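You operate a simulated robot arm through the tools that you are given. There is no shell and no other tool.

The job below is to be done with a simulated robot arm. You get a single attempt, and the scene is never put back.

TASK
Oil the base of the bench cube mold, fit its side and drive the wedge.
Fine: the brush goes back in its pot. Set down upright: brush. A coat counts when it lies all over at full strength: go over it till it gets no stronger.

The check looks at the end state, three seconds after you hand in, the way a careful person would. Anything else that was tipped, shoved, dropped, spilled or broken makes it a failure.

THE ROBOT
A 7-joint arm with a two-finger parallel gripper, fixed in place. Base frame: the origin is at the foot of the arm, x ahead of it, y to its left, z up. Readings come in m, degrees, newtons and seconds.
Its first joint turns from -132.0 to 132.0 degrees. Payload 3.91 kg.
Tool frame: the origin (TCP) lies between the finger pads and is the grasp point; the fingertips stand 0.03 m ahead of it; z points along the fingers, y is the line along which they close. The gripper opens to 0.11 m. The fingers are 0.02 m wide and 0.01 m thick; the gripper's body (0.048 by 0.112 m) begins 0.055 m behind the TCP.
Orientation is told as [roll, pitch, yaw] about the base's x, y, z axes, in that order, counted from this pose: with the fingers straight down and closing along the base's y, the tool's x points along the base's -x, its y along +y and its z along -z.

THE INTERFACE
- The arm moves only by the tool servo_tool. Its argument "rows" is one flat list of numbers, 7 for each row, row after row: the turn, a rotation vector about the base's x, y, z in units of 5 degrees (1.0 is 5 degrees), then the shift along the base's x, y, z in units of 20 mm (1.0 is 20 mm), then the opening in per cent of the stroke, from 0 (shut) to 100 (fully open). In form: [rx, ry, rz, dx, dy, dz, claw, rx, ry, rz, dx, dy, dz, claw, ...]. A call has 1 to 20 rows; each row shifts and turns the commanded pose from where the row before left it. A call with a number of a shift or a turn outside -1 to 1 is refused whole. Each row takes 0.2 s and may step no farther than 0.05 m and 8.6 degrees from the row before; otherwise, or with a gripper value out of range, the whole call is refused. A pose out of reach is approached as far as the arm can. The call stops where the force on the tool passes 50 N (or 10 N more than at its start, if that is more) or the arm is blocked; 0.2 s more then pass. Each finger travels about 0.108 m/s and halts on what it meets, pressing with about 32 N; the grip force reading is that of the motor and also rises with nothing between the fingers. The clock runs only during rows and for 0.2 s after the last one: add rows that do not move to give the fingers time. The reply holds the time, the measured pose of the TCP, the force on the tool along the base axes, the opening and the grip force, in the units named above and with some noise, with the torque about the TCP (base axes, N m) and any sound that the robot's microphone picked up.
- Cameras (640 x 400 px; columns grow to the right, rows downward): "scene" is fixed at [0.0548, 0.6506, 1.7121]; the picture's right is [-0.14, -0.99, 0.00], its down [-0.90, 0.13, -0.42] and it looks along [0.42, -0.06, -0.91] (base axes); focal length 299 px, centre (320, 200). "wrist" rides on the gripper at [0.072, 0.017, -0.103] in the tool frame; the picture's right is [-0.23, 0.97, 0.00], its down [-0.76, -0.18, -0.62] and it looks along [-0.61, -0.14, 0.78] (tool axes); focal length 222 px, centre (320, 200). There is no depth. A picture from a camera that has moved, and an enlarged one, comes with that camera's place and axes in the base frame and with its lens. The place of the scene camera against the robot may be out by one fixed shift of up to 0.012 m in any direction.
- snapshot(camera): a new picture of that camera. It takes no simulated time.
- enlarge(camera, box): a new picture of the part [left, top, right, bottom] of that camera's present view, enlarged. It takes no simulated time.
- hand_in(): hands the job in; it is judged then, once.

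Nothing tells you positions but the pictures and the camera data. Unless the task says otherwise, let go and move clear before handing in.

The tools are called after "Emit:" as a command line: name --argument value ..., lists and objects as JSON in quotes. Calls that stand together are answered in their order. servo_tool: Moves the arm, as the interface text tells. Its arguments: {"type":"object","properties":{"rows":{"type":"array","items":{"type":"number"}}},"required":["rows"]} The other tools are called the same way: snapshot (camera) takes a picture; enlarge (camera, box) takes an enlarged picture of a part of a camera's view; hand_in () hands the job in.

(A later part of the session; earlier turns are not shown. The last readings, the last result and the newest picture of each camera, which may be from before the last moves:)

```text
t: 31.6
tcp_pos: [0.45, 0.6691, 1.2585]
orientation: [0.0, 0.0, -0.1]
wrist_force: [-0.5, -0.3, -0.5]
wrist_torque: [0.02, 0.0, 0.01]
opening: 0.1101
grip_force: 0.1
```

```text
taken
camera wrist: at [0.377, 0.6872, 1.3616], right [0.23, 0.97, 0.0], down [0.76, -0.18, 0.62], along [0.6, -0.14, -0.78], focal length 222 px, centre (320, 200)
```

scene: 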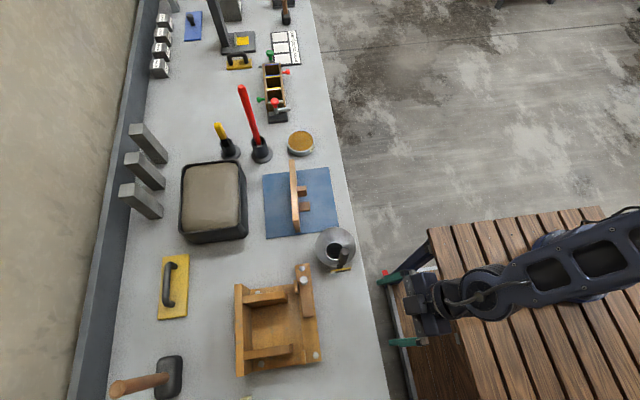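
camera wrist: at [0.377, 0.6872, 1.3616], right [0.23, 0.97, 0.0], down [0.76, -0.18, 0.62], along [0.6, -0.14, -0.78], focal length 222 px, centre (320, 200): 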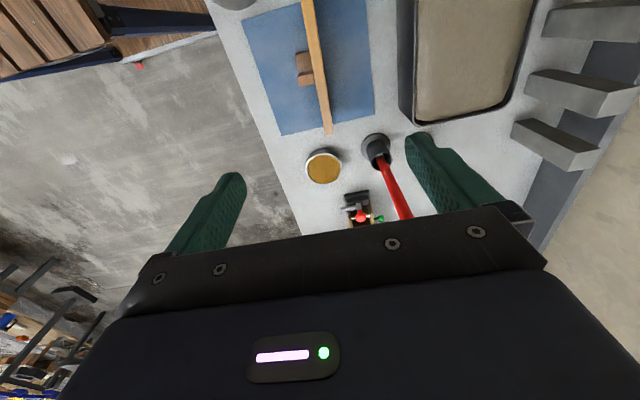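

Orientation is straight again. I continue toward the brush, keeping high.

Emit:
servo_tool --rows '[0, 0, 0, 1, 0.8, 0, 100, 0, 0, 0, 1, 0.8, 0, 100, 0, 0, 0, 1, 0.8, 0, 100, 0, 0, 0, 1, 0.8, 0, 100, 0, 0, 0, 1, 0.8, 0, 100, 0, 0, 0, 1, 0.8, 0, 100, 0, 0, 0, 0, 0, 0, 100]'

Emit:
snapshot --camera "wrist"

Emit:
snapshot --camera "scene"

```text
t: 33.2
tcp_pos: [0.5695, 0.7663, 1.2576]
orientation: [0.1, 0.0, -0.1]
wrist_force: [0.2, -0.6, -0.8]
wrist_torque: [0.0, 0.02, 0.0]
opening: 0.11
grip_force: 0.0
```

```text
taken
camera wrist: at [0.4964, 0.7832, 1.3615], right [0.23, 0.97, 0.0], down [0.76, -0.18, 0.62], along [0.6, -0.14, -0.78], focal length 222 px, centre (320, 200)
```

wrist: 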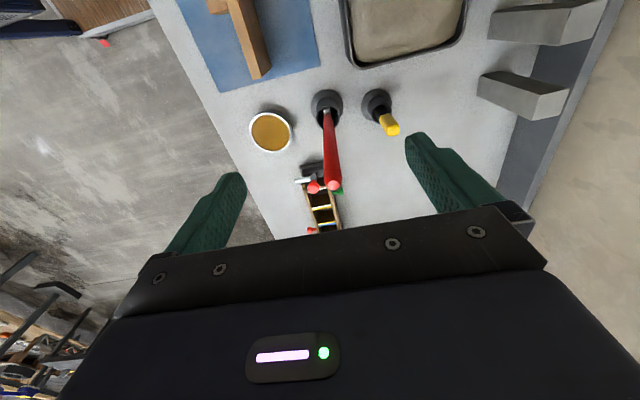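

```text
taken
```

scene: 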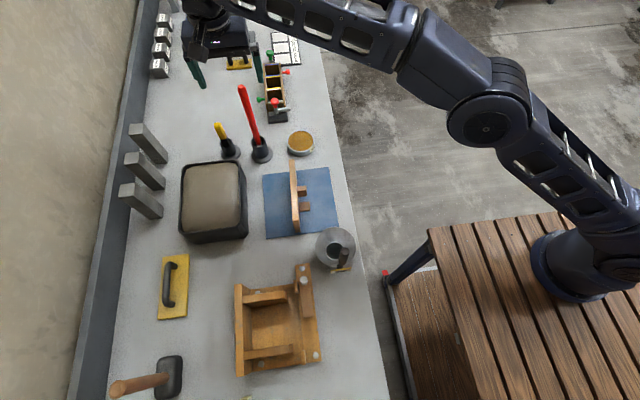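

Emit:
enlarge --camera "wrist" --box '[270, 80, 410, 200]'

Emit:
enlarge --camera "wrist" --box '[305, 150, 365, 200]'

```text
3.33 times, centred on (340, 140) of wrist
camera zoom: at [0.4964, 0.7832, 1.3615], right [0.23, 0.97, 0.0], down [0.76, -0.18, 0.62], along [0.6, -0.14, -0.78], focal length 740 px, centre (253, 400)
```

zoom: 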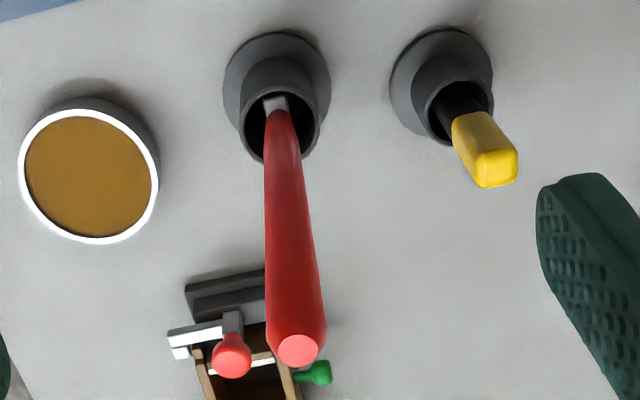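

```text
8.00 times, centred on (335, 175) of wrist
camera zoom: at [0.4964, 0.7832, 1.3615], right [0.23, 0.97, 0.0], down [0.76, -0.18, 0.62], along [0.6, -0.14, -0.78], focal length 1777 px, centre (200, 400)
```

zoom: 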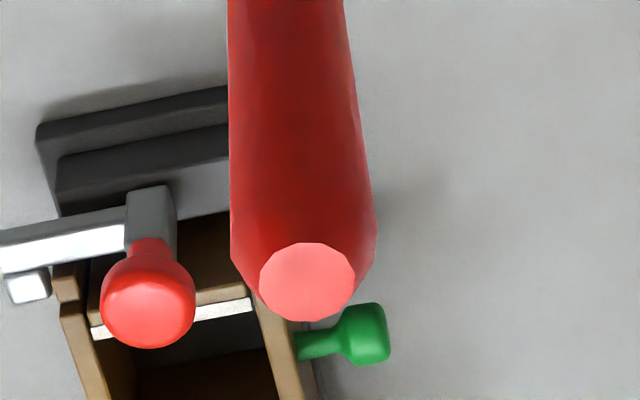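

The handle top is at about (0.634, 0.7655, 1.164) and the handle stands vertical in its pot. I move straight above it and check alignment before lowering.

Emit:
servo_tool --rows '[0, 0, 0.02, 1, 0, 0, 100, 0, 0, 0, 1, 0, 0, 100, 0, 0, 0, 1, -0.03, 0, 100, 0, 0, 0, 0.22, 0, 0, 100, 0, 0, 0, 0, 0, 0, 100, 0, 0, 0, 0, 0, 0, 100]'

Emit:
snapshot --camera "wrist"

Emit:
enlarge --camera "scene" --box '[180, 20, 320, 170]'

```text
t: 34.6
tcp_pos: [0.6235, 0.7519, 1.2504]
orientation: [0.0, 0.1, 0.0]
wrist_force: [-0.1, 0.0, 0.7]
wrist_torque: [-0.02, 0.0, 0.01]
opening: 0.11
grip_force: 0.0
out of reach, approached as far as the arm can: row 2, 3
```

```text
taken
camera wrist: at [0.5508, 0.7684, 1.3538], right [0.23, 0.97, 0.0], down [0.76, -0.18, 0.62], along [0.61, -0.14, -0.78], focal length 222 px, centre (320, 200)
```

wrist: 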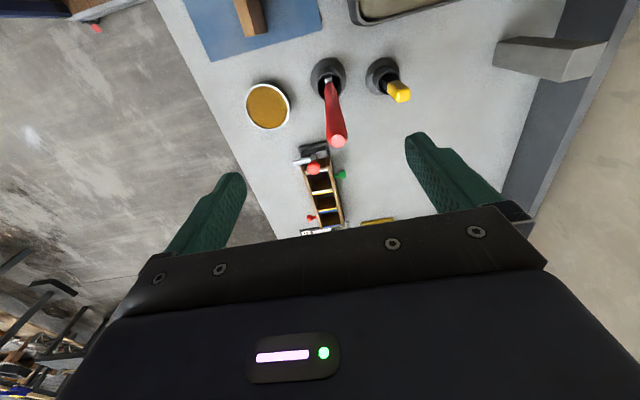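

```text
2.67 times, centred on (250, 95) of scene
camera zoom: at [0.0548, 0.6506, 1.7121], right [-0.14, -0.99, 0.0], down [-0.9, 0.13, -0.42], along [0.42, -0.06, -0.91], focal length 798 px, centre (507, 480)
```

zoom: 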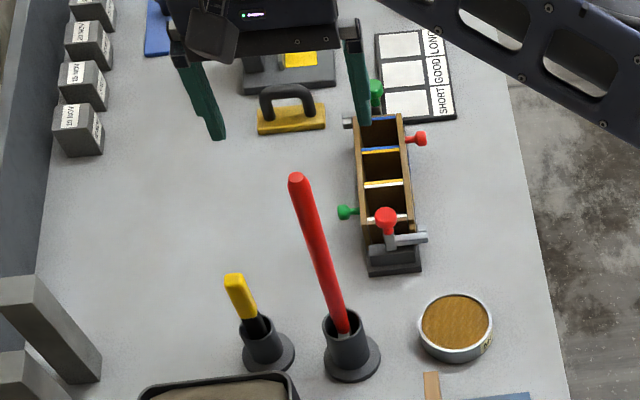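

At this height the arm's reach ends about 0.98 m out, just short of the brush. Lower down the reach should be slightly larger, so I'll lower between the open fingers and then move outward the last centimetre.

Emit:
servo_tool --rows '[0, 0, 0, 0, 0, -1, 100, 0, 0, 0, 0, 0, -1, 100, 0, 0, 0, 0, 0, -1, 100, 0, 0, 0, 0, 0, -1, 100, 0, 0, 0, 0, 0, -1, 100, 0, 0, 0, 0, 0, -1, 100, 0, 0, 0, 0, 0, -0.2, 100, 0, 0, 0, 0.25, 0.35, 0, 100, 0, 0, 0, 0.25, 0.35, 0, 100, 0, 0, 0, 0, 0, 0, 100]'

Emit:
snapshot --camera "wrist"

```text
t: 36.8
tcp_pos: [0.6351, 0.7666, 1.1277]
orientation: [0.0, 0.1, 0.0]
wrist_force: [-0.9, -0.8, 0.5]
wrist_torque: [0.02, 0.0, 0.0]
opening: 0.1098
grip_force: 0.1
```

```text
taken
camera wrist: at [0.5631, 0.7826, 1.2312], right [0.23, 0.97, 0.0], down [0.76, -0.18, 0.62], along [0.61, -0.14, -0.78], focal length 222 px, centre (320, 200)
```

wrist: 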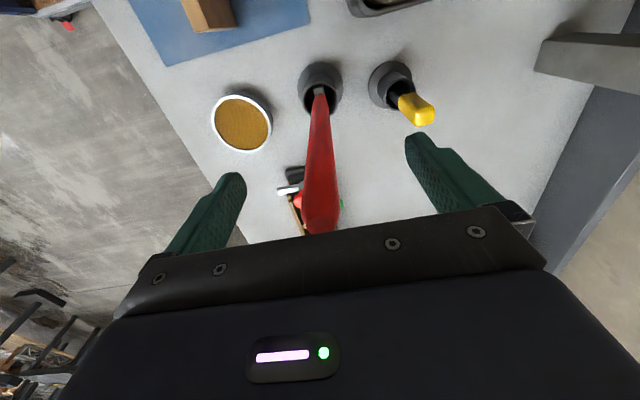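

The handle now stands centred between the open fingers at the grip height. To gain reach for lifting, I'll turn the closing axis tangential (yaw 50°) and tilt the fingers 15° outward before closing.

Emit:
servo_tool --rows '[0, 0, 1, 0, 0, 0, 100, 0, 0, 1, 0, 0, 0, 100, 0, 0, 1, 0, 0, 0, 100, 0, 0, 1, 0, 0, 0, 100, 0, 0, 1, 0, 0, 0, 100, 0, 0, 1, 0, 0, 0, 100, 0, 0, 1, 0, 0, 0, 100, 0, 0, 1, 0, 0, 0, 100, 0, 0, 1, 0, 0, 0, 100, 0, 0, 1, 0, 0, 0, 100, 0, 0, 0.08, 0, 0, 0, 100, 0.578, -0.478, 0, 0, 0, 0, 100, 0.578, -0.478, 0, 0, 0, 0, 100, 0.578, -0.478, 0, 0, 0, 0, 100, 0.578, -0.478, 0, 0, 0, 0, 100, 0, 0, 0, 0, 0, 0, 100]'

Emit:
snapshot --camera "wrist"

Emit:
enlarge --camera "scene" --box '[180, 40, 340, 180]'

```text
t: 40.2
tcp_pos: [0.6359, 0.7647, 1.1286]
orientation: [0.0, -14.8, 50.4]
wrist_force: [0.1, -0.1, -0.5]
wrist_torque: [-0.03, -0.04, 0.04]
opening: 0.11
grip_force: 0.1
```

```text
taken
camera wrist: at [0.5613, 0.7016, 1.2095], right [-0.61, 0.79, 0.06], down [0.5, 0.33, 0.8], along [0.61, 0.52, -0.6], focal length 222 px, centre (320, 200)
```

wrist: 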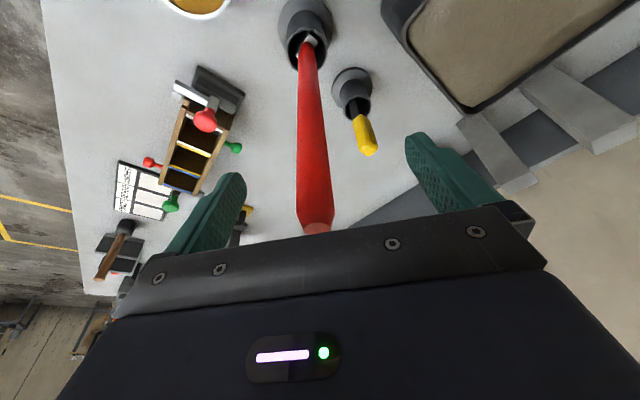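

```text
2.86 times, centred on (260, 110) of scene
camera zoom: at [0.0548, 0.6506, 1.7121], right [-0.14, -0.99, 0.0], down [-0.9, 0.13, -0.42], along [0.42, -0.06, -0.91], focal length 856 px, centre (491, 457)
```

zoom: 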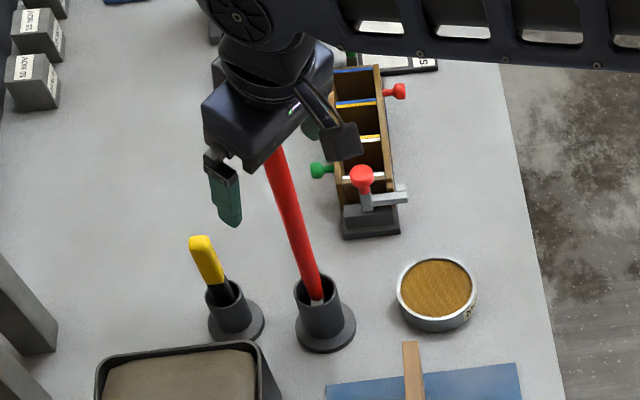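

Emit:
enlarge --camera "wrist" --box '[280, 140, 360, 240]'

```text
4.00 times, centred on (320, 190) of wrist
camera zoom: at [0.5613, 0.7016, 1.2095], right [-0.61, 0.79, 0.06], down [0.5, 0.33, 0.8], along [0.61, 0.52, -0.6], focal length 888 px, centre (320, 240)
```

zoom: 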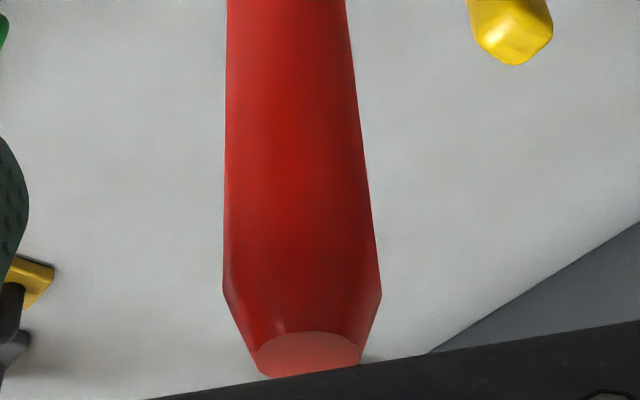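

The handle's centre at grip height works out to about (0.643, 0.766), with its top near z = 1.15. I'll correct by those few millimetres, lower slightly and close on it.

Emit:
servo_tool --rows '[0, 0, 0, 0.35, 0.065, -0.35, 100, 0, 0, 0, 0, 0, -0.35, 100, 0, 0, 0, 0, 0, 0, 100, 0, 0, 0, 0, 0, 0, 40]'

Emit:
enlarge --camera "wrist" --box '[240, 120, 400, 240]'

```text
t: 41.2
tcp_pos: [0.6428, 0.7665, 1.1149]
orientation: [0.0, -14.9, 50.4]
wrist_force: [-0.2, -0.6, -0.4]
wrist_torque: [0.0, -0.04, 0.0]
opening: 0.0442
grip_force: 0.1
```

```text
3.33 times, centred on (320, 180) of wrist
camera zoom: at [0.5679, 0.7031, 1.1955], right [-0.61, 0.79, 0.06], down [0.5, 0.33, 0.8], along [0.61, 0.52, -0.6], focal length 740 px, centre (320, 267)
```

zoom: 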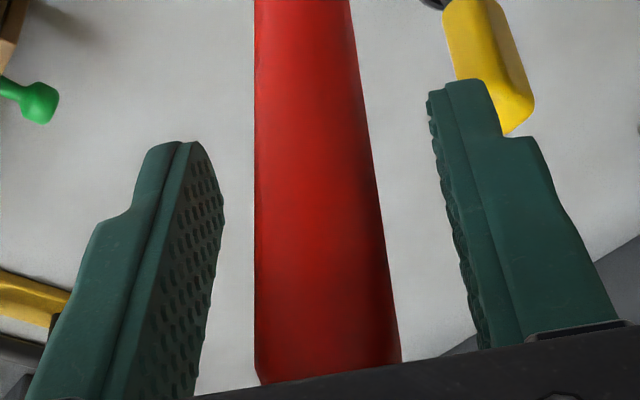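

The handle is well centred between the fingers. Closing.

Emit:
servo_tool --rows '[0, 0, 0, 0, 0, 0, 0, 0, 0, 0, 0, 0, 0, 0, 0, 0, 0, 0, 0, 0, 0, 0, 0, 0, 0, 0, 0, 0]'

Emit:
enlarge --camera "scene" --box '[180, 40, 340, 180]'

```text
t: 42.2
tcp_pos: [0.6411, 0.7674, 1.115]
orientation: [0.0, -14.9, 50.4]
wrist_force: [-0.2, -0.6, 0.5]
wrist_torque: [-0.01, 0.01, 0.0]
opening: 0.021
grip_force: 32.1
```

```text
2.86 times, centred on (260, 110) of scene
camera zoom: at [0.0548, 0.6506, 1.7121], right [-0.14, -0.99, 0.0], down [-0.9, 0.13, -0.42], along [0.42, -0.06, -0.91], focal length 856 px, centre (491, 457)
```

zoom: 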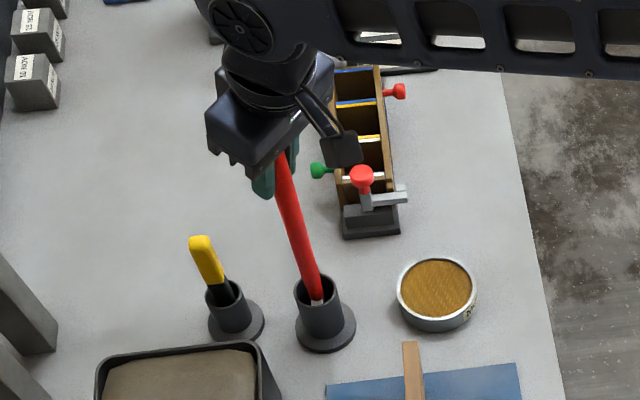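

The grip is on (opening 21 mm, 32 N). I'll remember this pose for returning the brush and lift straight up.

Emit:
servo_tool --rows '[0, 0, 0, 0, 0, 0.5, 0, 0, 0, 0, 0, 0, 1, 0, 0, 0, 0, 0, 0, 1, 0, 0, 0, 0, 0, 0, 1, 0, 0, 0, 0, 0, 0, 1, 0, 0, 0, 0, 0, 0, 1, 0, 0, 0, 0, 0, 0, 0, 0]'

Emit:
snapshot --camera "scene"

Emit:
snapshot --camera "wrist"

```text
t: 43.8
tcp_pos: [0.6429, 0.7694, 1.2243]
orientation: [0.0, -14.9, 50.6]
wrist_force: [0.2, 0.1, -0.5]
wrist_torque: [-0.01, -0.01, 0.0]
opening: 0.021
grip_force: 32.0
```

```text
taken
```

scene: 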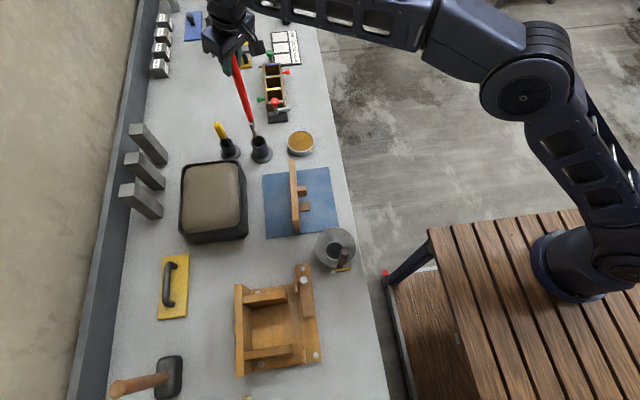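

```text
taken
camera wrist: at [0.5685, 0.7052, 1.3062], right [-0.61, 0.79, 0.06], down [0.5, 0.33, 0.8], along [0.61, 0.52, -0.6], focal length 222 px, centre (320, 200)
```

wrist: 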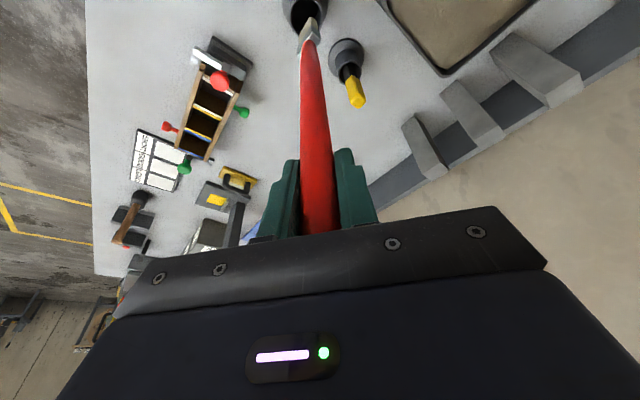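

Emit:
enlarge --camera "scene" --box '[210, 90, 320, 170]'

Emit:
enlarge --camera "wrist" --box '[260, 0, 380, 90]'

```text
5.00 times, centred on (265, 130) of scene
camera zoom: at [0.0548, 0.6506, 1.7121], right [-0.14, -0.99, 0.0], down [-0.9, 0.13, -0.42], along [0.42, -0.06, -0.91], focal length 1497 px, centre (595, 550)
```

zoom: 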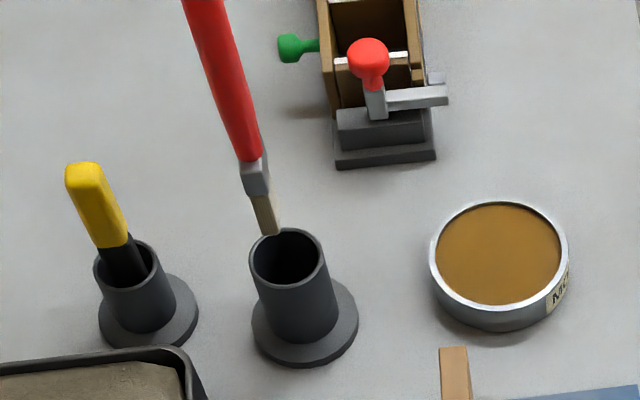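

```text
4.44 times, centred on (320, 45) of wrist
camera zoom: at [0.5685, 0.7052, 1.3062], right [-0.61, 0.79, 0.06], down [0.5, 0.33, 0.8], along [0.61, 0.52, -0.6], focal length 987 px, centre (320, 889)
```

zoom: 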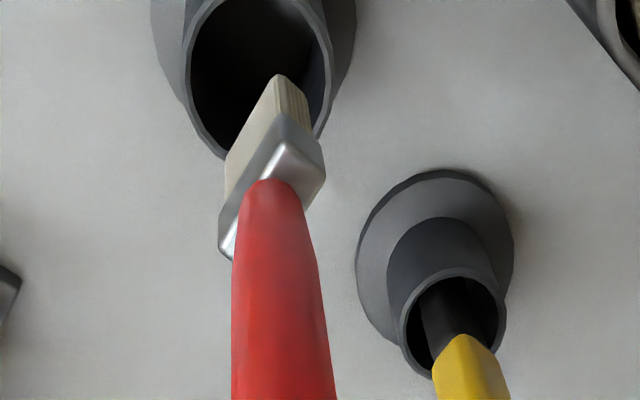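

It is a flat brush, about 35–40 mm wide along x and about 12 mm thick, with its tip some 0.263 m below the TCP. Next I take it over the oil dish.

Emit:
servo_tool --rows '[0, 0, 0, 0, 0, 1, 0, 0, 0, 0, 0.18, -0.97, 0, 0, 0, 0, 0, 0.18, -0.97, 0, 0, 0, 0, 0, 0.18, -0.97, 0, 0, 0, 0, 0, 0.18, -0.97, 0, 0, 0, 0, 0, 0.18, -0.97, 0, 0, 0, 0, 0, 0.18, -0.97, 0, 0, 0, 0, 0, 0.18, -0.97, 0, 0, 0, 0, 0, 0, 0, -1, 0, 0, 0, 0, 0, 0, -1, 0, 0, 0, 0, 0, 0, 0, 0]'

Emit:
snapshot --camera "wrist"

Emit:
enlarge --camera "scene" --box '[240, 70, 350, 170]'

Emit:
enlarge --camera "wrist" --box '[250, 0, 400, 110]'

```text
t: 46.2
tcp_pos: [0.6666, 0.6301, 1.2049]
orientation: [0.1, -14.9, 50.5]
wrist_force: [1.0, 0.2, 0.1]
wrist_torque: [-0.03, 0.01, 0.03]
opening: 0.021
grip_force: 31.9
```

```text
taken
camera wrist: at [0.5925, 0.5668, 1.2851], right [-0.61, 0.79, 0.06], down [0.5, 0.33, 0.8], along [0.61, 0.52, -0.6], focal length 222 px, centre (320, 200)
```

wrist: 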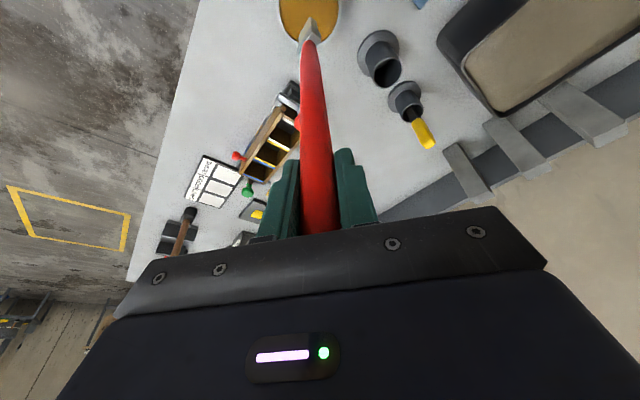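

```text
4.00 times, centred on (295, 120) of scene
camera zoom: at [0.0548, 0.6506, 1.7121], right [-0.14, -0.99, 0.0], down [-0.9, 0.13, -0.42], along [0.42, -0.06, -0.91], focal length 1198 px, centre (420, 520)
```

zoom: 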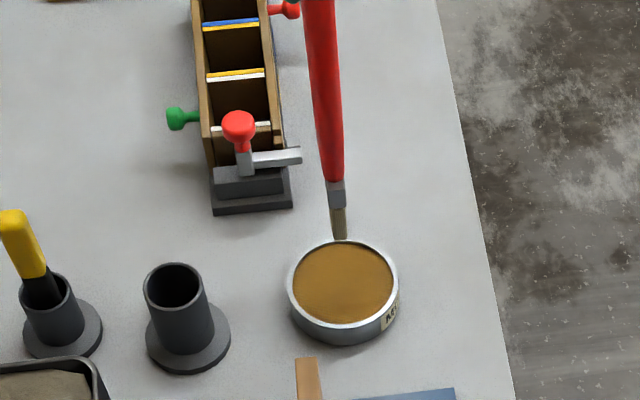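

```text
3.64 times, centred on (325, 55) of wrist
camera zoom: at [0.5925, 0.5668, 1.2851], right [-0.61, 0.79, 0.06], down [0.5, 0.33, 0.8], along [0.61, 0.52, -0.6], focal length 808 px, centre (302, 727)
```

zoom: 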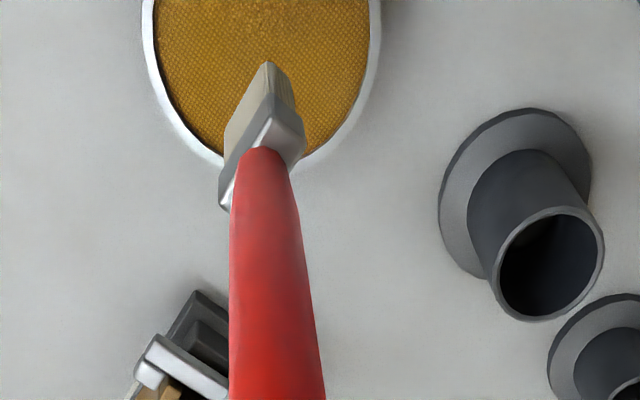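

The brush tip hangs over the dish, about 7 mm short of its centre in x. I shift and lower it until it just meets the oil.

Emit:
servo_tool --rows '[0, 0, 0, 0.3, 0, -0.5, 0, 0, 0, 0, 0, 0, -0.6, 0, 0, 0, 0, 0, 0, -0.6, 0, 0, 0, 0, 0, 0, -0.6, 0, 0, 0, 0, 0, 0, -0.6, 0, 0, 0, 0, 0, 0, -0.3, 0, 0, 0, 0, 0, 0, 0, 0]'

Emit:
enlarge --camera "scene" --box '[260, 100, 340, 170]'

Emit:
enlarge --camera "wrist" --box '[250, 0, 400, 110]'

```text
t: 47.8
tcp_pos: [0.6735, 0.6302, 1.1407]
orientation: [0.0, -15.0, 50.4]
wrist_force: [0.2, 0.4, -0.6]
wrist_torque: [-0.01, -0.01, -0.02]
opening: 0.0209
grip_force: 31.9
```

```text
5.71 times, centred on (300, 135) of scene
camera zoom: at [0.0548, 0.6506, 1.7121], right [-0.14, -0.99, 0.0], down [-0.9, 0.13, -0.42], along [0.42, -0.06, -0.91], focal length 1711 px, centre (434, 571)
```

zoom: 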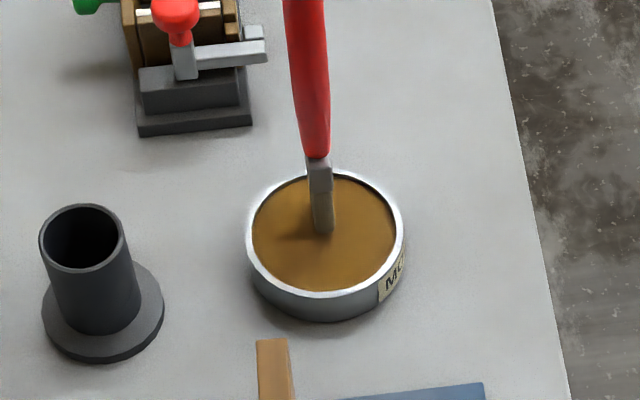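

```text
3.64 times, centred on (325, 55) of wrist
camera zoom: at [0.5988, 0.5673, 1.2206], right [-0.61, 0.79, 0.06], down [0.5, 0.33, 0.8], along [0.61, 0.52, -0.6], focal length 808 px, centre (302, 727)
```

zoom: 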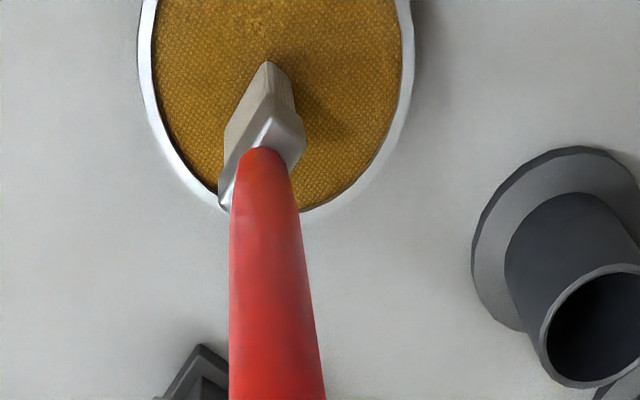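

Emit:
servo_tool --rows '[0, 0, 0, 0, 0, -0.15, 0, 0, 0, 0, 0, 0, -0.15, 0, 0, 0, 0, 0, 0, -0.15, 0, 0, 0, 0, 0, 0, 0, 0]'

Emit:
servo_tool --rows '[0, 0, 0, 0, 0, -0.1, 0, 0, 0, 0, 0, 0, -0.1, 0, 0, 0, 0, 0, 0, 0, 0]'

Emit:
enlarge --camera "scene" --box '[260, 100, 340, 170]'

Emit:
enlarge --camera "wrist" --box '[250, 0, 400, 110]'

```text
t: 48.8
tcp_pos: [0.674, 0.632, 1.1339]
orientation: [0.0, -15.0, 50.4]
wrist_force: [0.4, 0.5, 31.0]
wrist_torque: [0.06, 0.07, -0.06]
opening: 0.021
grip_force: 32.4
```

```text
t: 49.6
tcp_pos: [0.6736, 0.6296, 1.1279]
orientation: [0.0, -15.0, 50.4]
wrist_force: [-0.5, 0.5, 30.0]
wrist_torque: [-0.11, 0.2, -0.03]
opening: 0.0212
grip_force: 32.1
```

```text
5.71 times, centred on (300, 135) of scene
camera zoom: at [0.0548, 0.6506, 1.7121], right [-0.14, -0.99, 0.0], down [-0.9, 0.13, -0.42], along [0.42, -0.06, -0.91], focal length 1711 px, centre (434, 571)
```

zoom: 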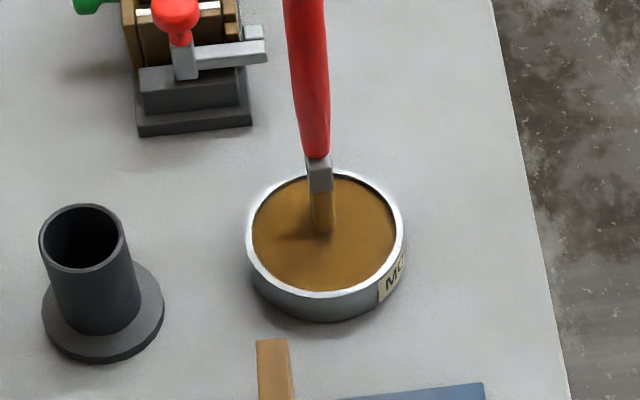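

```text
3.64 times, centred on (325, 55) of wrist
camera zoom: at [0.5987, 0.567, 1.209], right [-0.61, 0.79, 0.06], down [0.5, 0.33, 0.8], along [0.61, 0.52, -0.6], focal length 808 px, centre (302, 727)
```

zoom: 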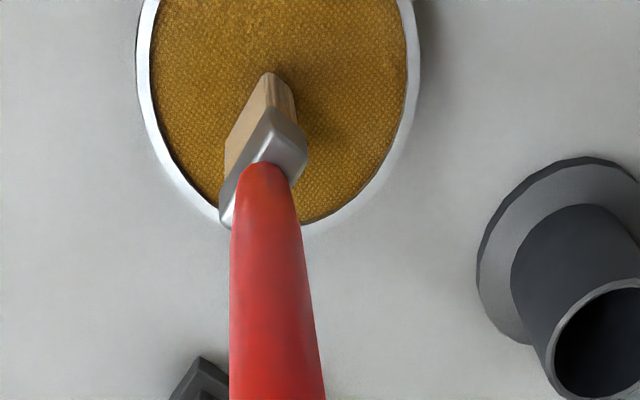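

The brush touched the oil; contact is stiff and the handle slid a few millimetres up in the fingers at about 30 N, so I'll be gentler from here. Lifting to check that the bristles took oil.

Emit:
servo_tool --rows '[0, 0, 0, 0, 0, 0.2, 0, 0, 0, 0, 0, 0, 1, 0, 0, 0, 0, 0, 0, 1, 0, 0, 0, 0, 0, 0, 1, 0, 0, 0, 0, 0, 0, 0, 0]'

Emit:
enlarge --camera "scene" --box '[260, 90, 340, 160]'

Emit:
enlarge --camera "wrist" --box '[280, 0, 370, 70]'

```text
t: 50.8
tcp_pos: [0.6734, 0.6321, 1.19]
orientation: [0.0, -14.9, 50.5]
wrist_force: [0.7, -0.2, -1.4]
wrist_torque: [-0.01, -0.01, 0.0]
opening: 0.021
grip_force: 31.8
```

```text
5.71 times, centred on (300, 125) of scene
camera zoom: at [0.0548, 0.6506, 1.7121], right [-0.14, -0.99, 0.0], down [-0.9, 0.13, -0.42], along [0.42, -0.06, -0.91], focal length 1711 px, centre (434, 629)
```

zoom: 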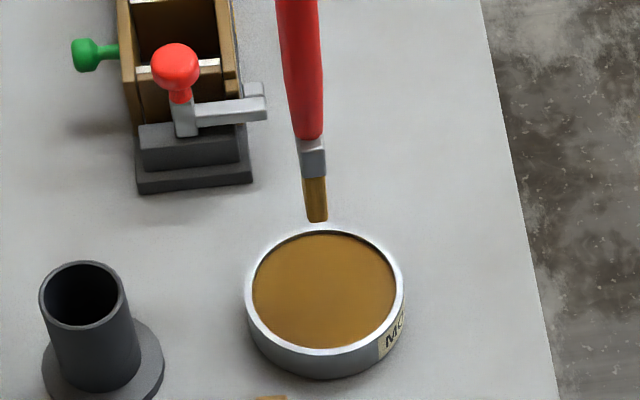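

```text
5.71 times, centred on (325, 35) of wrist
camera zoom: at [0.5989, 0.5677, 1.2708], right [-0.61, 0.79, 0.06], down [0.5, 0.33, 0.8], along [0.61, 0.52, -0.6], focal length 1269 px, centre (291, 1143)
```

zoom: 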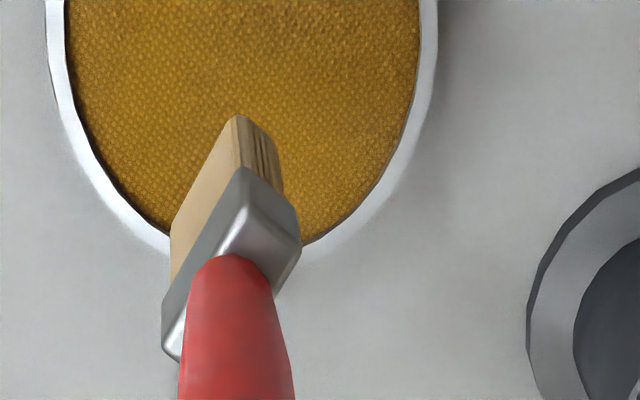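

The bristles have turned oil-brown, so the brush is loaded. I raise it and carry it over to the mold.

Emit:
servo_tool --rows '[0, 0, 0, 0, 0, 1, 0, 0, 0, 0, 0, 0, 1, 0, 0, 0, 0, 0, 0, 1, 0, 0, 0, 0, 0, 0, 1, 0, 0, 0, 0, -0.5, 0.1, 0.5, 0, 0, 0, 0, -1, 0.24, 0, 0, 0, 0, 0, -1, 0.24, 0, 0, 0, 0, 0, -1, 0.24, 0, 0, 0, 0, 0, -1, 0.24, 0, 0, 0, 0, 0, -1, 0.24, 0, 0, 0, 0, 0, -1, 0.24, 0, 0, 0, 0, 0, -1, 0.24, 0, 0, 0, 0, 0, -1, 0.24, 0, 0, 0, 0, 0, -1, 0.24, 0, 0, 0, 0, 0, -1, 0.24, 0, 0, 0, 0, 0, -1, 0.24, 0, 0, 0, 0, 0, -1, 0.24, 0, 0, 0, 0, 0, -1, 0.24, 0, 0, 0, 0, 0, -1, 0.24, 0, 0]'

Emit:
servo_tool --rows '[0, 0, 0, -1, 0.24, 0, 0, 0, 0, 0, -1, 0.24, 0, 0, 0, 0, 0, -1, 0.24, 0, 0, 0, 0, 0, -1, 0.24, 0, 0, 0, 0, 0, -1, 0.24, 0, 0, 0, 0, 0, -1, 0.24, 0, 0, 0, 0, 0, -1, 0.24, 0, 0, 0, 0, 0, -1, 0.24, 0, 0, 0, 0, 0, -1, 0.24, 0, 0, 0, 0, 0, -1, 0.24, 0, 0, 0, 0, 0, -1, 0.24, 0, 0, 0, 0, 0, -1, 0.24, 0, 0, 0, 0, 0, -1, 0.24, 0, 0, 0, 0, 0, -1, 0.24, 0, 0, 0, 0, 0, 0, 0, 0, 0]'

Emit:
snapshot --camera "wrist"

Emit:
snapshot --camera "scene"

```text
t: 54.8
tcp_pos: [0.3856, 0.7009, 1.2789]
orientation: [0.1, -14.9, 50.4]
wrist_force: [0.8, 0.4, -0.7]
wrist_torque: [-0.03, -0.01, 0.03]
opening: 0.0207
grip_force: 31.6
```

```text
t: 58.0
tcp_pos: [0.1041, 0.7674, 1.2801]
orientation: [0.0, -14.9, 50.4]
wrist_force: [0.1, 1.1, -0.9]
wrist_torque: [0.01, -0.03, 0.03]
opening: 0.0212
grip_force: 32.2
```

```text
taken
camera wrist: at [0.029, 0.704, 1.3621], right [-0.61, 0.79, 0.06], down [0.5, 0.33, 0.8], along [0.61, 0.52, -0.6], focal length 222 px, centre (320, 200)
```

wrist: 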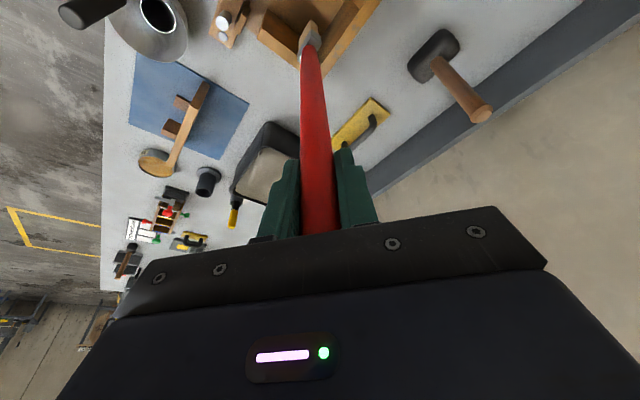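

```text
taken
```

scene: 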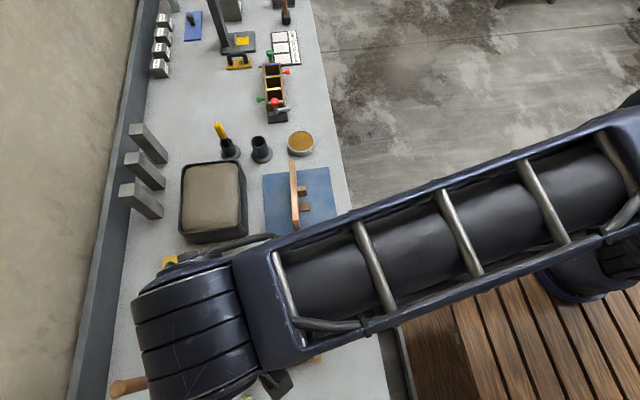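

The arm hides the mold from the scene camera, so I'll work by the wrist view and the forces. Let me look closely at where the tip is over the mold.

Emit:
enlarge --camera "wrist" --box '[220, 0, 400, 110]'

Emit:
enlarge --camera "wrist" --box '[280, 0, 350, 60]'

```text
3.56 times, centred on (310, 55) of wrist
camera zoom: at [0.029, 0.704, 1.3621], right [-0.61, 0.79, 0.06], down [0.5, 0.33, 0.8], along [0.61, 0.52, -0.6], focal length 790 px, centre (356, 716)
```

zoom: 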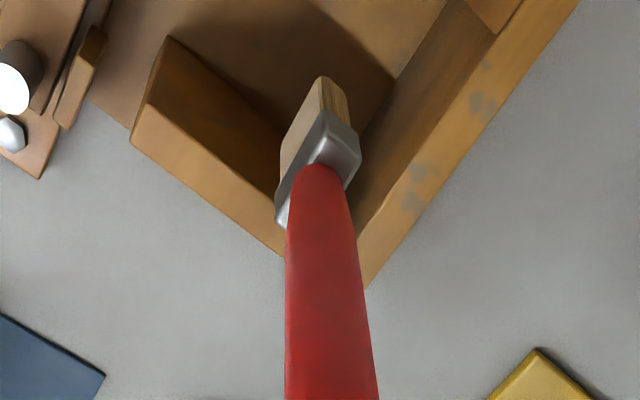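

```text
6.67 times, centred on (315, 30) of wrist
camera zoom: at [0.029, 0.704, 1.3621], right [-0.61, 0.79, 0.06], down [0.5, 0.33, 0.8], along [0.61, 0.52, -0.6], focal length 1481 px, centre (353, 1333)
```

zoom: 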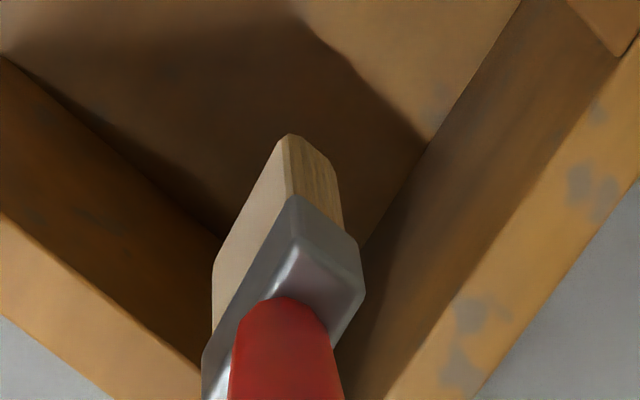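

The bristle tip measures about 25 × 10 mm and hangs right under the TCP. The cavity floor is about 100 × 100 mm (x ≈ 0.050–0.150, y ≈ 0.720–0.821). I lower it to just above the floor, then feel for contact in 1 mm steps.

Emit:
servo_tool --rows '[0, 0, 0, 0, 0, -1, 0, 0, 0, 0, 0, 0, -1, 0, 0, 0, 0, 0, 0, -1, 0, 0, 0, 0, 0, 0, -1, 0, 0, 0, 0, 0, 0, -1, 0, 0, 0, 0, 0, 0, -1, 0, 0, 0, 0, 0, 0, -0.8, 0, 0, 0, 0, 0, 0, 0, 0]'

Emit:
enlarge --camera "wrist" --box '[240, 0, 400, 100]'

```text
t: 59.8
tcp_pos: [0.1046, 0.7678, 1.146]
orientation: [0.0, -14.8, 50.4]
wrist_force: [0.1, 0.4, -1.4]
wrist_torque: [0.04, -0.05, -0.01]
opening: 0.021
grip_force: 31.8
```

```text
4.00 times, centred on (320, 50) of wrist
camera zoom: at [0.03, 0.7048, 1.2272], right [-0.61, 0.79, 0.06], down [0.5, 0.33, 0.8], along [0.61, 0.52, -0.6], focal length 888 px, centre (320, 800)
```

zoom: 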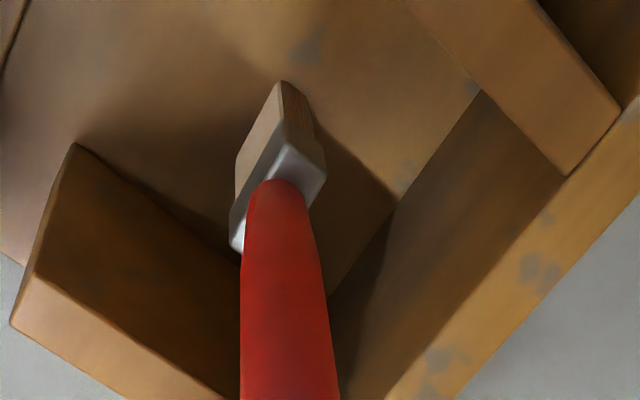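

Good view of the floor: x ≈ 0.051–0.151, y ≈ 0.722–0.820. Now the fine approach.

Emit:
servo_tool --rows '[0, 0, 0, 0, 0, -0.25, 0, 0, 0, 0, 0, 0, -0.15, 0, 0, 0, 0, 0, 0, 0, 0]'

Emit:
servo_tool --rows '[0, 0, 0, 0, 0, -0.05, 0, 0, 0, 0, 0, 0, -0.05, 0]'

Emit:
servo_tool --rows '[0, 0, 0, 0, 0, -0.05, 0]'

```text
t: 60.6
tcp_pos: [0.1055, 0.7687, 1.14]
orientation: [0.0, -14.8, 50.5]
wrist_force: [0.5, 0.2, -1.4]
wrist_torque: [-0.03, 0.01, 0.0]
opening: 0.0209
grip_force: 31.9
```

```text
t: 61.2
tcp_pos: [0.1046, 0.769, 1.1351]
orientation: [0.0, -14.9, 50.4]
wrist_force: [-0.5, 0.3, -1.1]
wrist_torque: [0.0, -0.01, 0.02]
opening: 0.0211
grip_force: 31.7
```

```text
t: 61.6
tcp_pos: [0.1036, 0.7687, 1.1339]
orientation: [-0.1, -14.8, 50.4]
wrist_force: [-0.6, -0.2, -1.2]
wrist_torque: [0.0, 0.01, -0.01]
opening: 0.0209
grip_force: 31.5
```

Emit:
servo_tool --rows '[0, 0, 0, 0, 0, -0.05, 0]'

Emit:
servo_tool --rows '[0, 0, 0, 0, 0, -0.05, 0]'

Emit:
enlarge --camera "wrist" --box '[270, 0, 370, 70]'

```text
t: 62.0
tcp_pos: [0.1026, 0.7689, 1.1326]
orientation: [0.1, -14.9, 50.5]
wrist_force: [-0.2, -0.8, -1.3]
wrist_torque: [0.02, -0.01, -0.04]
opening: 0.021
grip_force: 31.9
```

```text
t: 62.4
tcp_pos: [0.1037, 0.7683, 1.1322]
orientation: [0.0, -14.9, 50.3]
wrist_force: [0.3, 0.1, -0.5]
wrist_torque: [0.02, -0.06, 0.03]
opening: 0.021
grip_force: 31.7
```

```text
5.71 times, centred on (320, 35) of wrist
camera zoom: at [0.0287, 0.7047, 1.2128], right [-0.61, 0.79, 0.06], down [0.5, 0.33, 0.8], along [0.61, 0.52, -0.6], focal length 1269 px, centre (320, 1143)
```

zoom: 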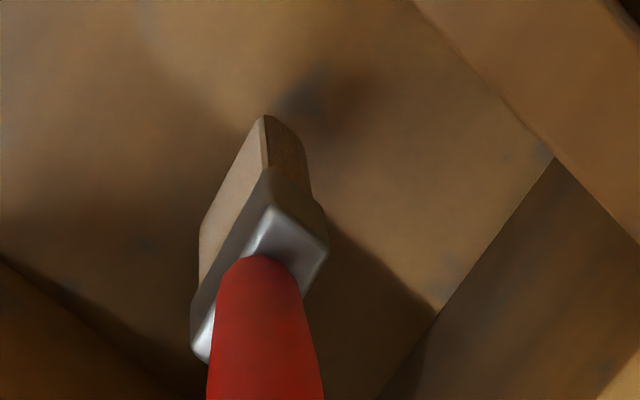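

Emit:
servo_tool --rows '[0, 0, 0, 0, 0, -0.05, 0]'

Emit:
servo_tool --rows '[0, 0, 0, 0, 0, -0.05, 0]'

```text
t: 62.8
tcp_pos: [0.1034, 0.7684, 1.1312]
orientation: [0.0, -14.9, 50.4]
wrist_force: [-0.5, 0.4, -0.8]
wrist_torque: [0.0, -0.02, 0.01]
opening: 0.0208
grip_force: 32.1
```

```text
t: 63.2
tcp_pos: [0.1033, 0.7675, 1.1297]
orientation: [0.0, -14.9, 50.3]
wrist_force: [-0.5, -0.2, 0.4]
wrist_torque: [0.01, 0.0, -0.02]
opening: 0.0213
grip_force: 32.0
```

Emit:
servo_tool --rows '[0, 0, 0, 0, 0, -0.05, 0]'

Emit:
enlarge --camera "wrist" --box '[270, 0, 370, 70]'

```text
t: 63.6
tcp_pos: [0.1051, 0.7666, 1.1289]
orientation: [-0.1, -14.9, 50.3]
wrist_force: [-0.7, 0.1, -1.3]
wrist_torque: [0.0, 0.01, -0.01]
opening: 0.0209
grip_force: 31.7
```

```text
5.71 times, centred on (320, 35) of wrist
camera zoom: at [0.0292, 0.7036, 1.2102], right [-0.61, 0.79, 0.06], down [0.5, 0.33, 0.8], along [0.61, 0.52, -0.6], focal length 1269 px, centre (320, 1143)
```

zoom: 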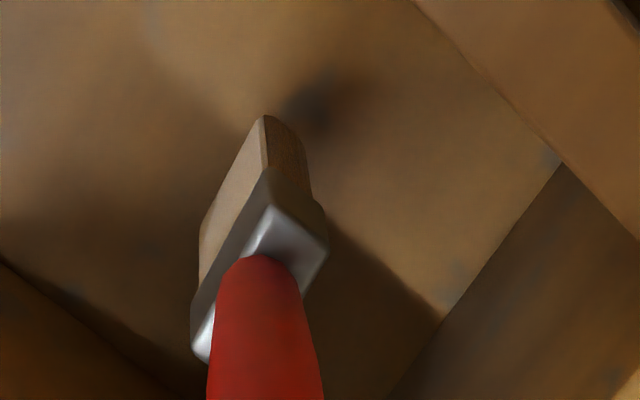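

Emit:
servo_tool --rows '[0, 0, 0, 0, 0, -0.05, 0]'

Emit:
servo_tool --rows '[0, 0, 0, 0, 0, -0.05, 0]'

Emit:
servo_tool --rows '[0, 0, 0, 0, 0, -0.05, 0]'

```text
t: 64.0
tcp_pos: [0.1052, 0.7681, 1.1281]
orientation: [0.0, -14.8, 50.4]
wrist_force: [-0.3, -0.5, -0.9]
wrist_torque: [0.04, 0.01, 0.03]
opening: 0.0212
grip_force: 32.3
```

```text
t: 64.4
tcp_pos: [0.1051, 0.7671, 1.1278]
orientation: [0.0, -14.9, 50.4]
wrist_force: [0.2, 0.6, -0.2]
wrist_torque: [-0.01, 0.0, 0.01]
opening: 0.021
grip_force: 32.1
```

```text
t: 64.8
tcp_pos: [0.1054, 0.7661, 1.1252]
orientation: [0.0, -14.8, 50.4]
wrist_force: [0.0, -0.2, -0.4]
wrist_torque: [-0.02, 0.02, 0.03]
opening: 0.0211
grip_force: 32.2
```

Emit:
servo_tool --rows '[0, 0, 0, 0, 0, -0.05, 0]'

Emit:
servo_tool --rows '[0, 0, 0, 0, 0, -0.05, 0]'

Emit:
enlarge --camera "wrist" --box '[270, 0, 370, 70]'

```text
t: 65.2
tcp_pos: [0.105, 0.7676, 1.1241]
orientation: [-0.1, -15.0, 50.5]
wrist_force: [0.3, 0.4, -0.3]
wrist_torque: [0.01, 0.02, 0.02]
opening: 0.0208
grip_force: 31.9
```

```text
t: 65.6
tcp_pos: [0.1047, 0.766, 1.1243]
orientation: [0.0, -14.9, 50.4]
wrist_force: [0.5, -0.5, -0.9]
wrist_torque: [0.02, 0.01, -0.01]
opening: 0.0209
grip_force: 32.3
```

```text
5.71 times, centred on (320, 35) of wrist
camera zoom: at [0.0301, 0.703, 1.2048], right [-0.61, 0.79, 0.06], down [0.5, 0.33, 0.8], along [0.61, 0.52, -0.6], focal length 1269 px, centre (320, 1143)
```

zoom: 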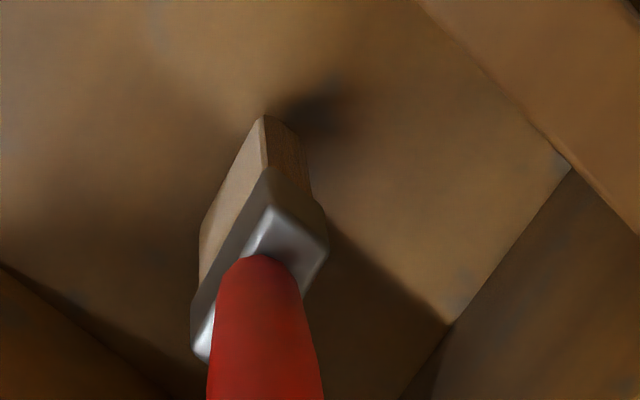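

Emit:
servo_tool --rows '[0, 0, 0, 0, 0, -0.06, 0, 0, 0, 0, 0, 0, -0.04, 0]'

Emit:
servo_tool --rows '[0, 0, 0, 0, 0, -0.05, 0]'

Emit:
servo_tool --rows '[0, 0, 0, 0, 0, -0.05, 0]'

Emit:
enlarge --camera "wrist" --box '[270, 0, 370, 70]'

```text
t: 66.2
tcp_pos: [0.1045, 0.7657, 1.1216]
orientation: [0.0, -14.9, 50.5]
wrist_force: [-0.4, 0.6, -0.9]
wrist_torque: [-0.01, 0.02, 0.01]
opening: 0.021
grip_force: 32.0
```

```text
t: 66.6
tcp_pos: [0.105, 0.7669, 1.1197]
orientation: [0.0, -14.9, 50.3]
wrist_force: [-0.4, 0.8, 0.4]
wrist_torque: [0.0, -0.01, -0.03]
opening: 0.0207
grip_force: 31.7
```

```text
t: 67.0
tcp_pos: [0.1049, 0.7672, 1.1191]
orientation: [0.0, -14.9, 50.5]
wrist_force: [0.7, 0.2, 0.6]
wrist_torque: [0.0, -0.02, 0.0]
opening: 0.0211
grip_force: 31.4
```

```text
5.71 times, centred on (320, 35) of wrist
camera zoom: at [0.0301, 0.7036, 1.2009], right [-0.61, 0.79, 0.06], down [0.5, 0.33, 0.8], along [0.61, 0.52, -0.6], focal length 1269 px, centre (320, 1143)
```

zoom: 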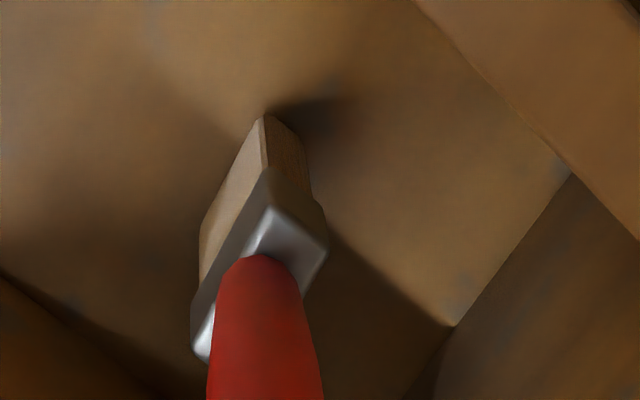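

Emit:
servo_tool --rows '[0, 0, 0, 0, 0, -0.05, 0, 0, 0, 0, 0, 0, 0, 0]'

Emit:
servo_tool --rows '[0, 0, 0, 0, 0, -0.05, 0, 0, 0, 0, 0, 0, 0, 0]'

```text
t: 67.6
tcp_pos: [0.1038, 0.7678, 1.1192]
orientation: [0.1, -15.0, 50.4]
wrist_force: [0.3, 0.0, -0.6]
wrist_torque: [-0.03, -0.02, 0.0]
opening: 0.0211
grip_force: 32.1
```

```text
t: 68.2
tcp_pos: [0.1047, 0.7678, 1.118]
orientation: [0.0, -14.9, 50.4]
wrist_force: [-0.1, -0.6, 1.5]
wrist_torque: [-0.13, -0.02, 0.02]
opening: 0.021
grip_force: 32.0
```

Emit:
servo_tool --rows '[0, 0, 0, 0, 0, -0.03, 0, 0, 0, 0, 0, 0, 0, 0]'

Emit:
enlarge --camera "wrist" --box '[270, 0, 370, 70]'

```text
t: 68.8
tcp_pos: [0.1035, 0.7682, 1.1177]
orientation: [0.0, -14.8, 50.4]
wrist_force: [0.7, 0.1, 7.7]
wrist_torque: [-0.08, -0.07, 0.01]
opening: 0.0209
grip_force: 31.6
```

```text
5.71 times, centred on (320, 35) of wrist
camera zoom: at [0.0296, 0.7039, 1.1991], right [-0.61, 0.79, 0.06], down [0.5, 0.33, 0.8], along [0.61, 0.52, -0.6], focal length 1269 px, centre (320, 1143)
```

zoom: 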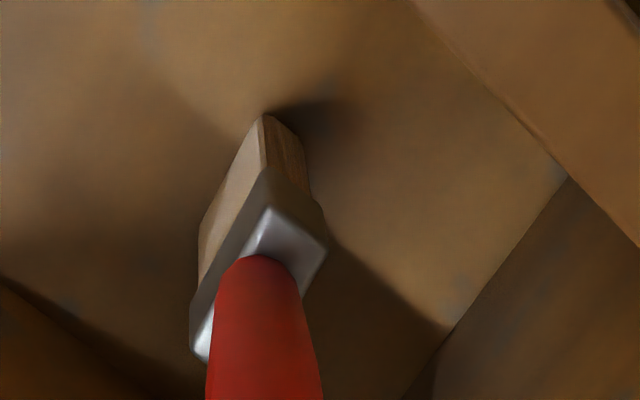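

Light contact at about 8 N. I back off half a millimetre and try a slow stroke toward the open front, then look for a coat.

Emit:
servo_tool --rows '[0, 0, 0, 0, 0, 0.02, 0, 0, 0, 0, 0, -0.25, 0, 0, 0, 0, 0, 0, -0.25, 0, 0, 0, 0, 0, 0, -0.25, 0, 0, 0, 0, 0, 0, -0.25, 0, 0, 0, 0, 0, 0, -0.25, 0, 0, 0, 0, 0, 0, -0.25, 0, 0, 0, 0, 0, 0, -0.25, 0, 0, 0, 0, 0, 0, -0.25, 0, 0]'

Emit:
snapshot --camera "wrist"

Emit:
enlarge --camera "wrist" --box '[240, 0, 400, 100]'

```text
t: 70.8
tcp_pos: [0.1034, 0.7271, 1.1181]
orientation: [0.0, -14.9, 50.4]
wrist_force: [0.2, 4.2, 15.1]
wrist_torque: [1.05, 0.32, -0.05]
opening: 0.0211
grip_force: 31.9
```

```text
taken
camera wrist: at [0.0287, 0.6654, 1.1988], right [-0.61, 0.79, 0.06], down [0.5, 0.33, 0.8], along [0.61, 0.52, -0.6], focal length 222 px, centre (320, 200)
```

wrist: 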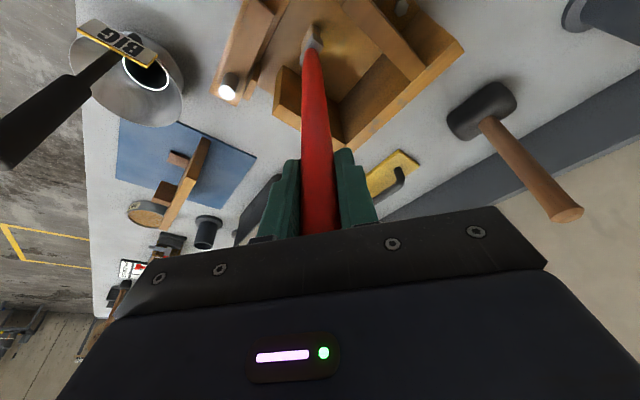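

```text
4.00 times, centred on (320, 50) of wrist
camera zoom: at [0.0287, 0.6654, 1.1988], right [-0.61, 0.79, 0.06], down [0.5, 0.33, 0.8], along [0.61, 0.52, -0.6], focal length 888 px, centre (320, 800)
```

zoom: 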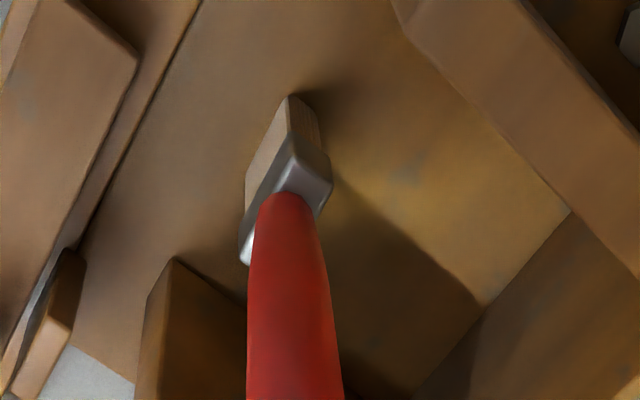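

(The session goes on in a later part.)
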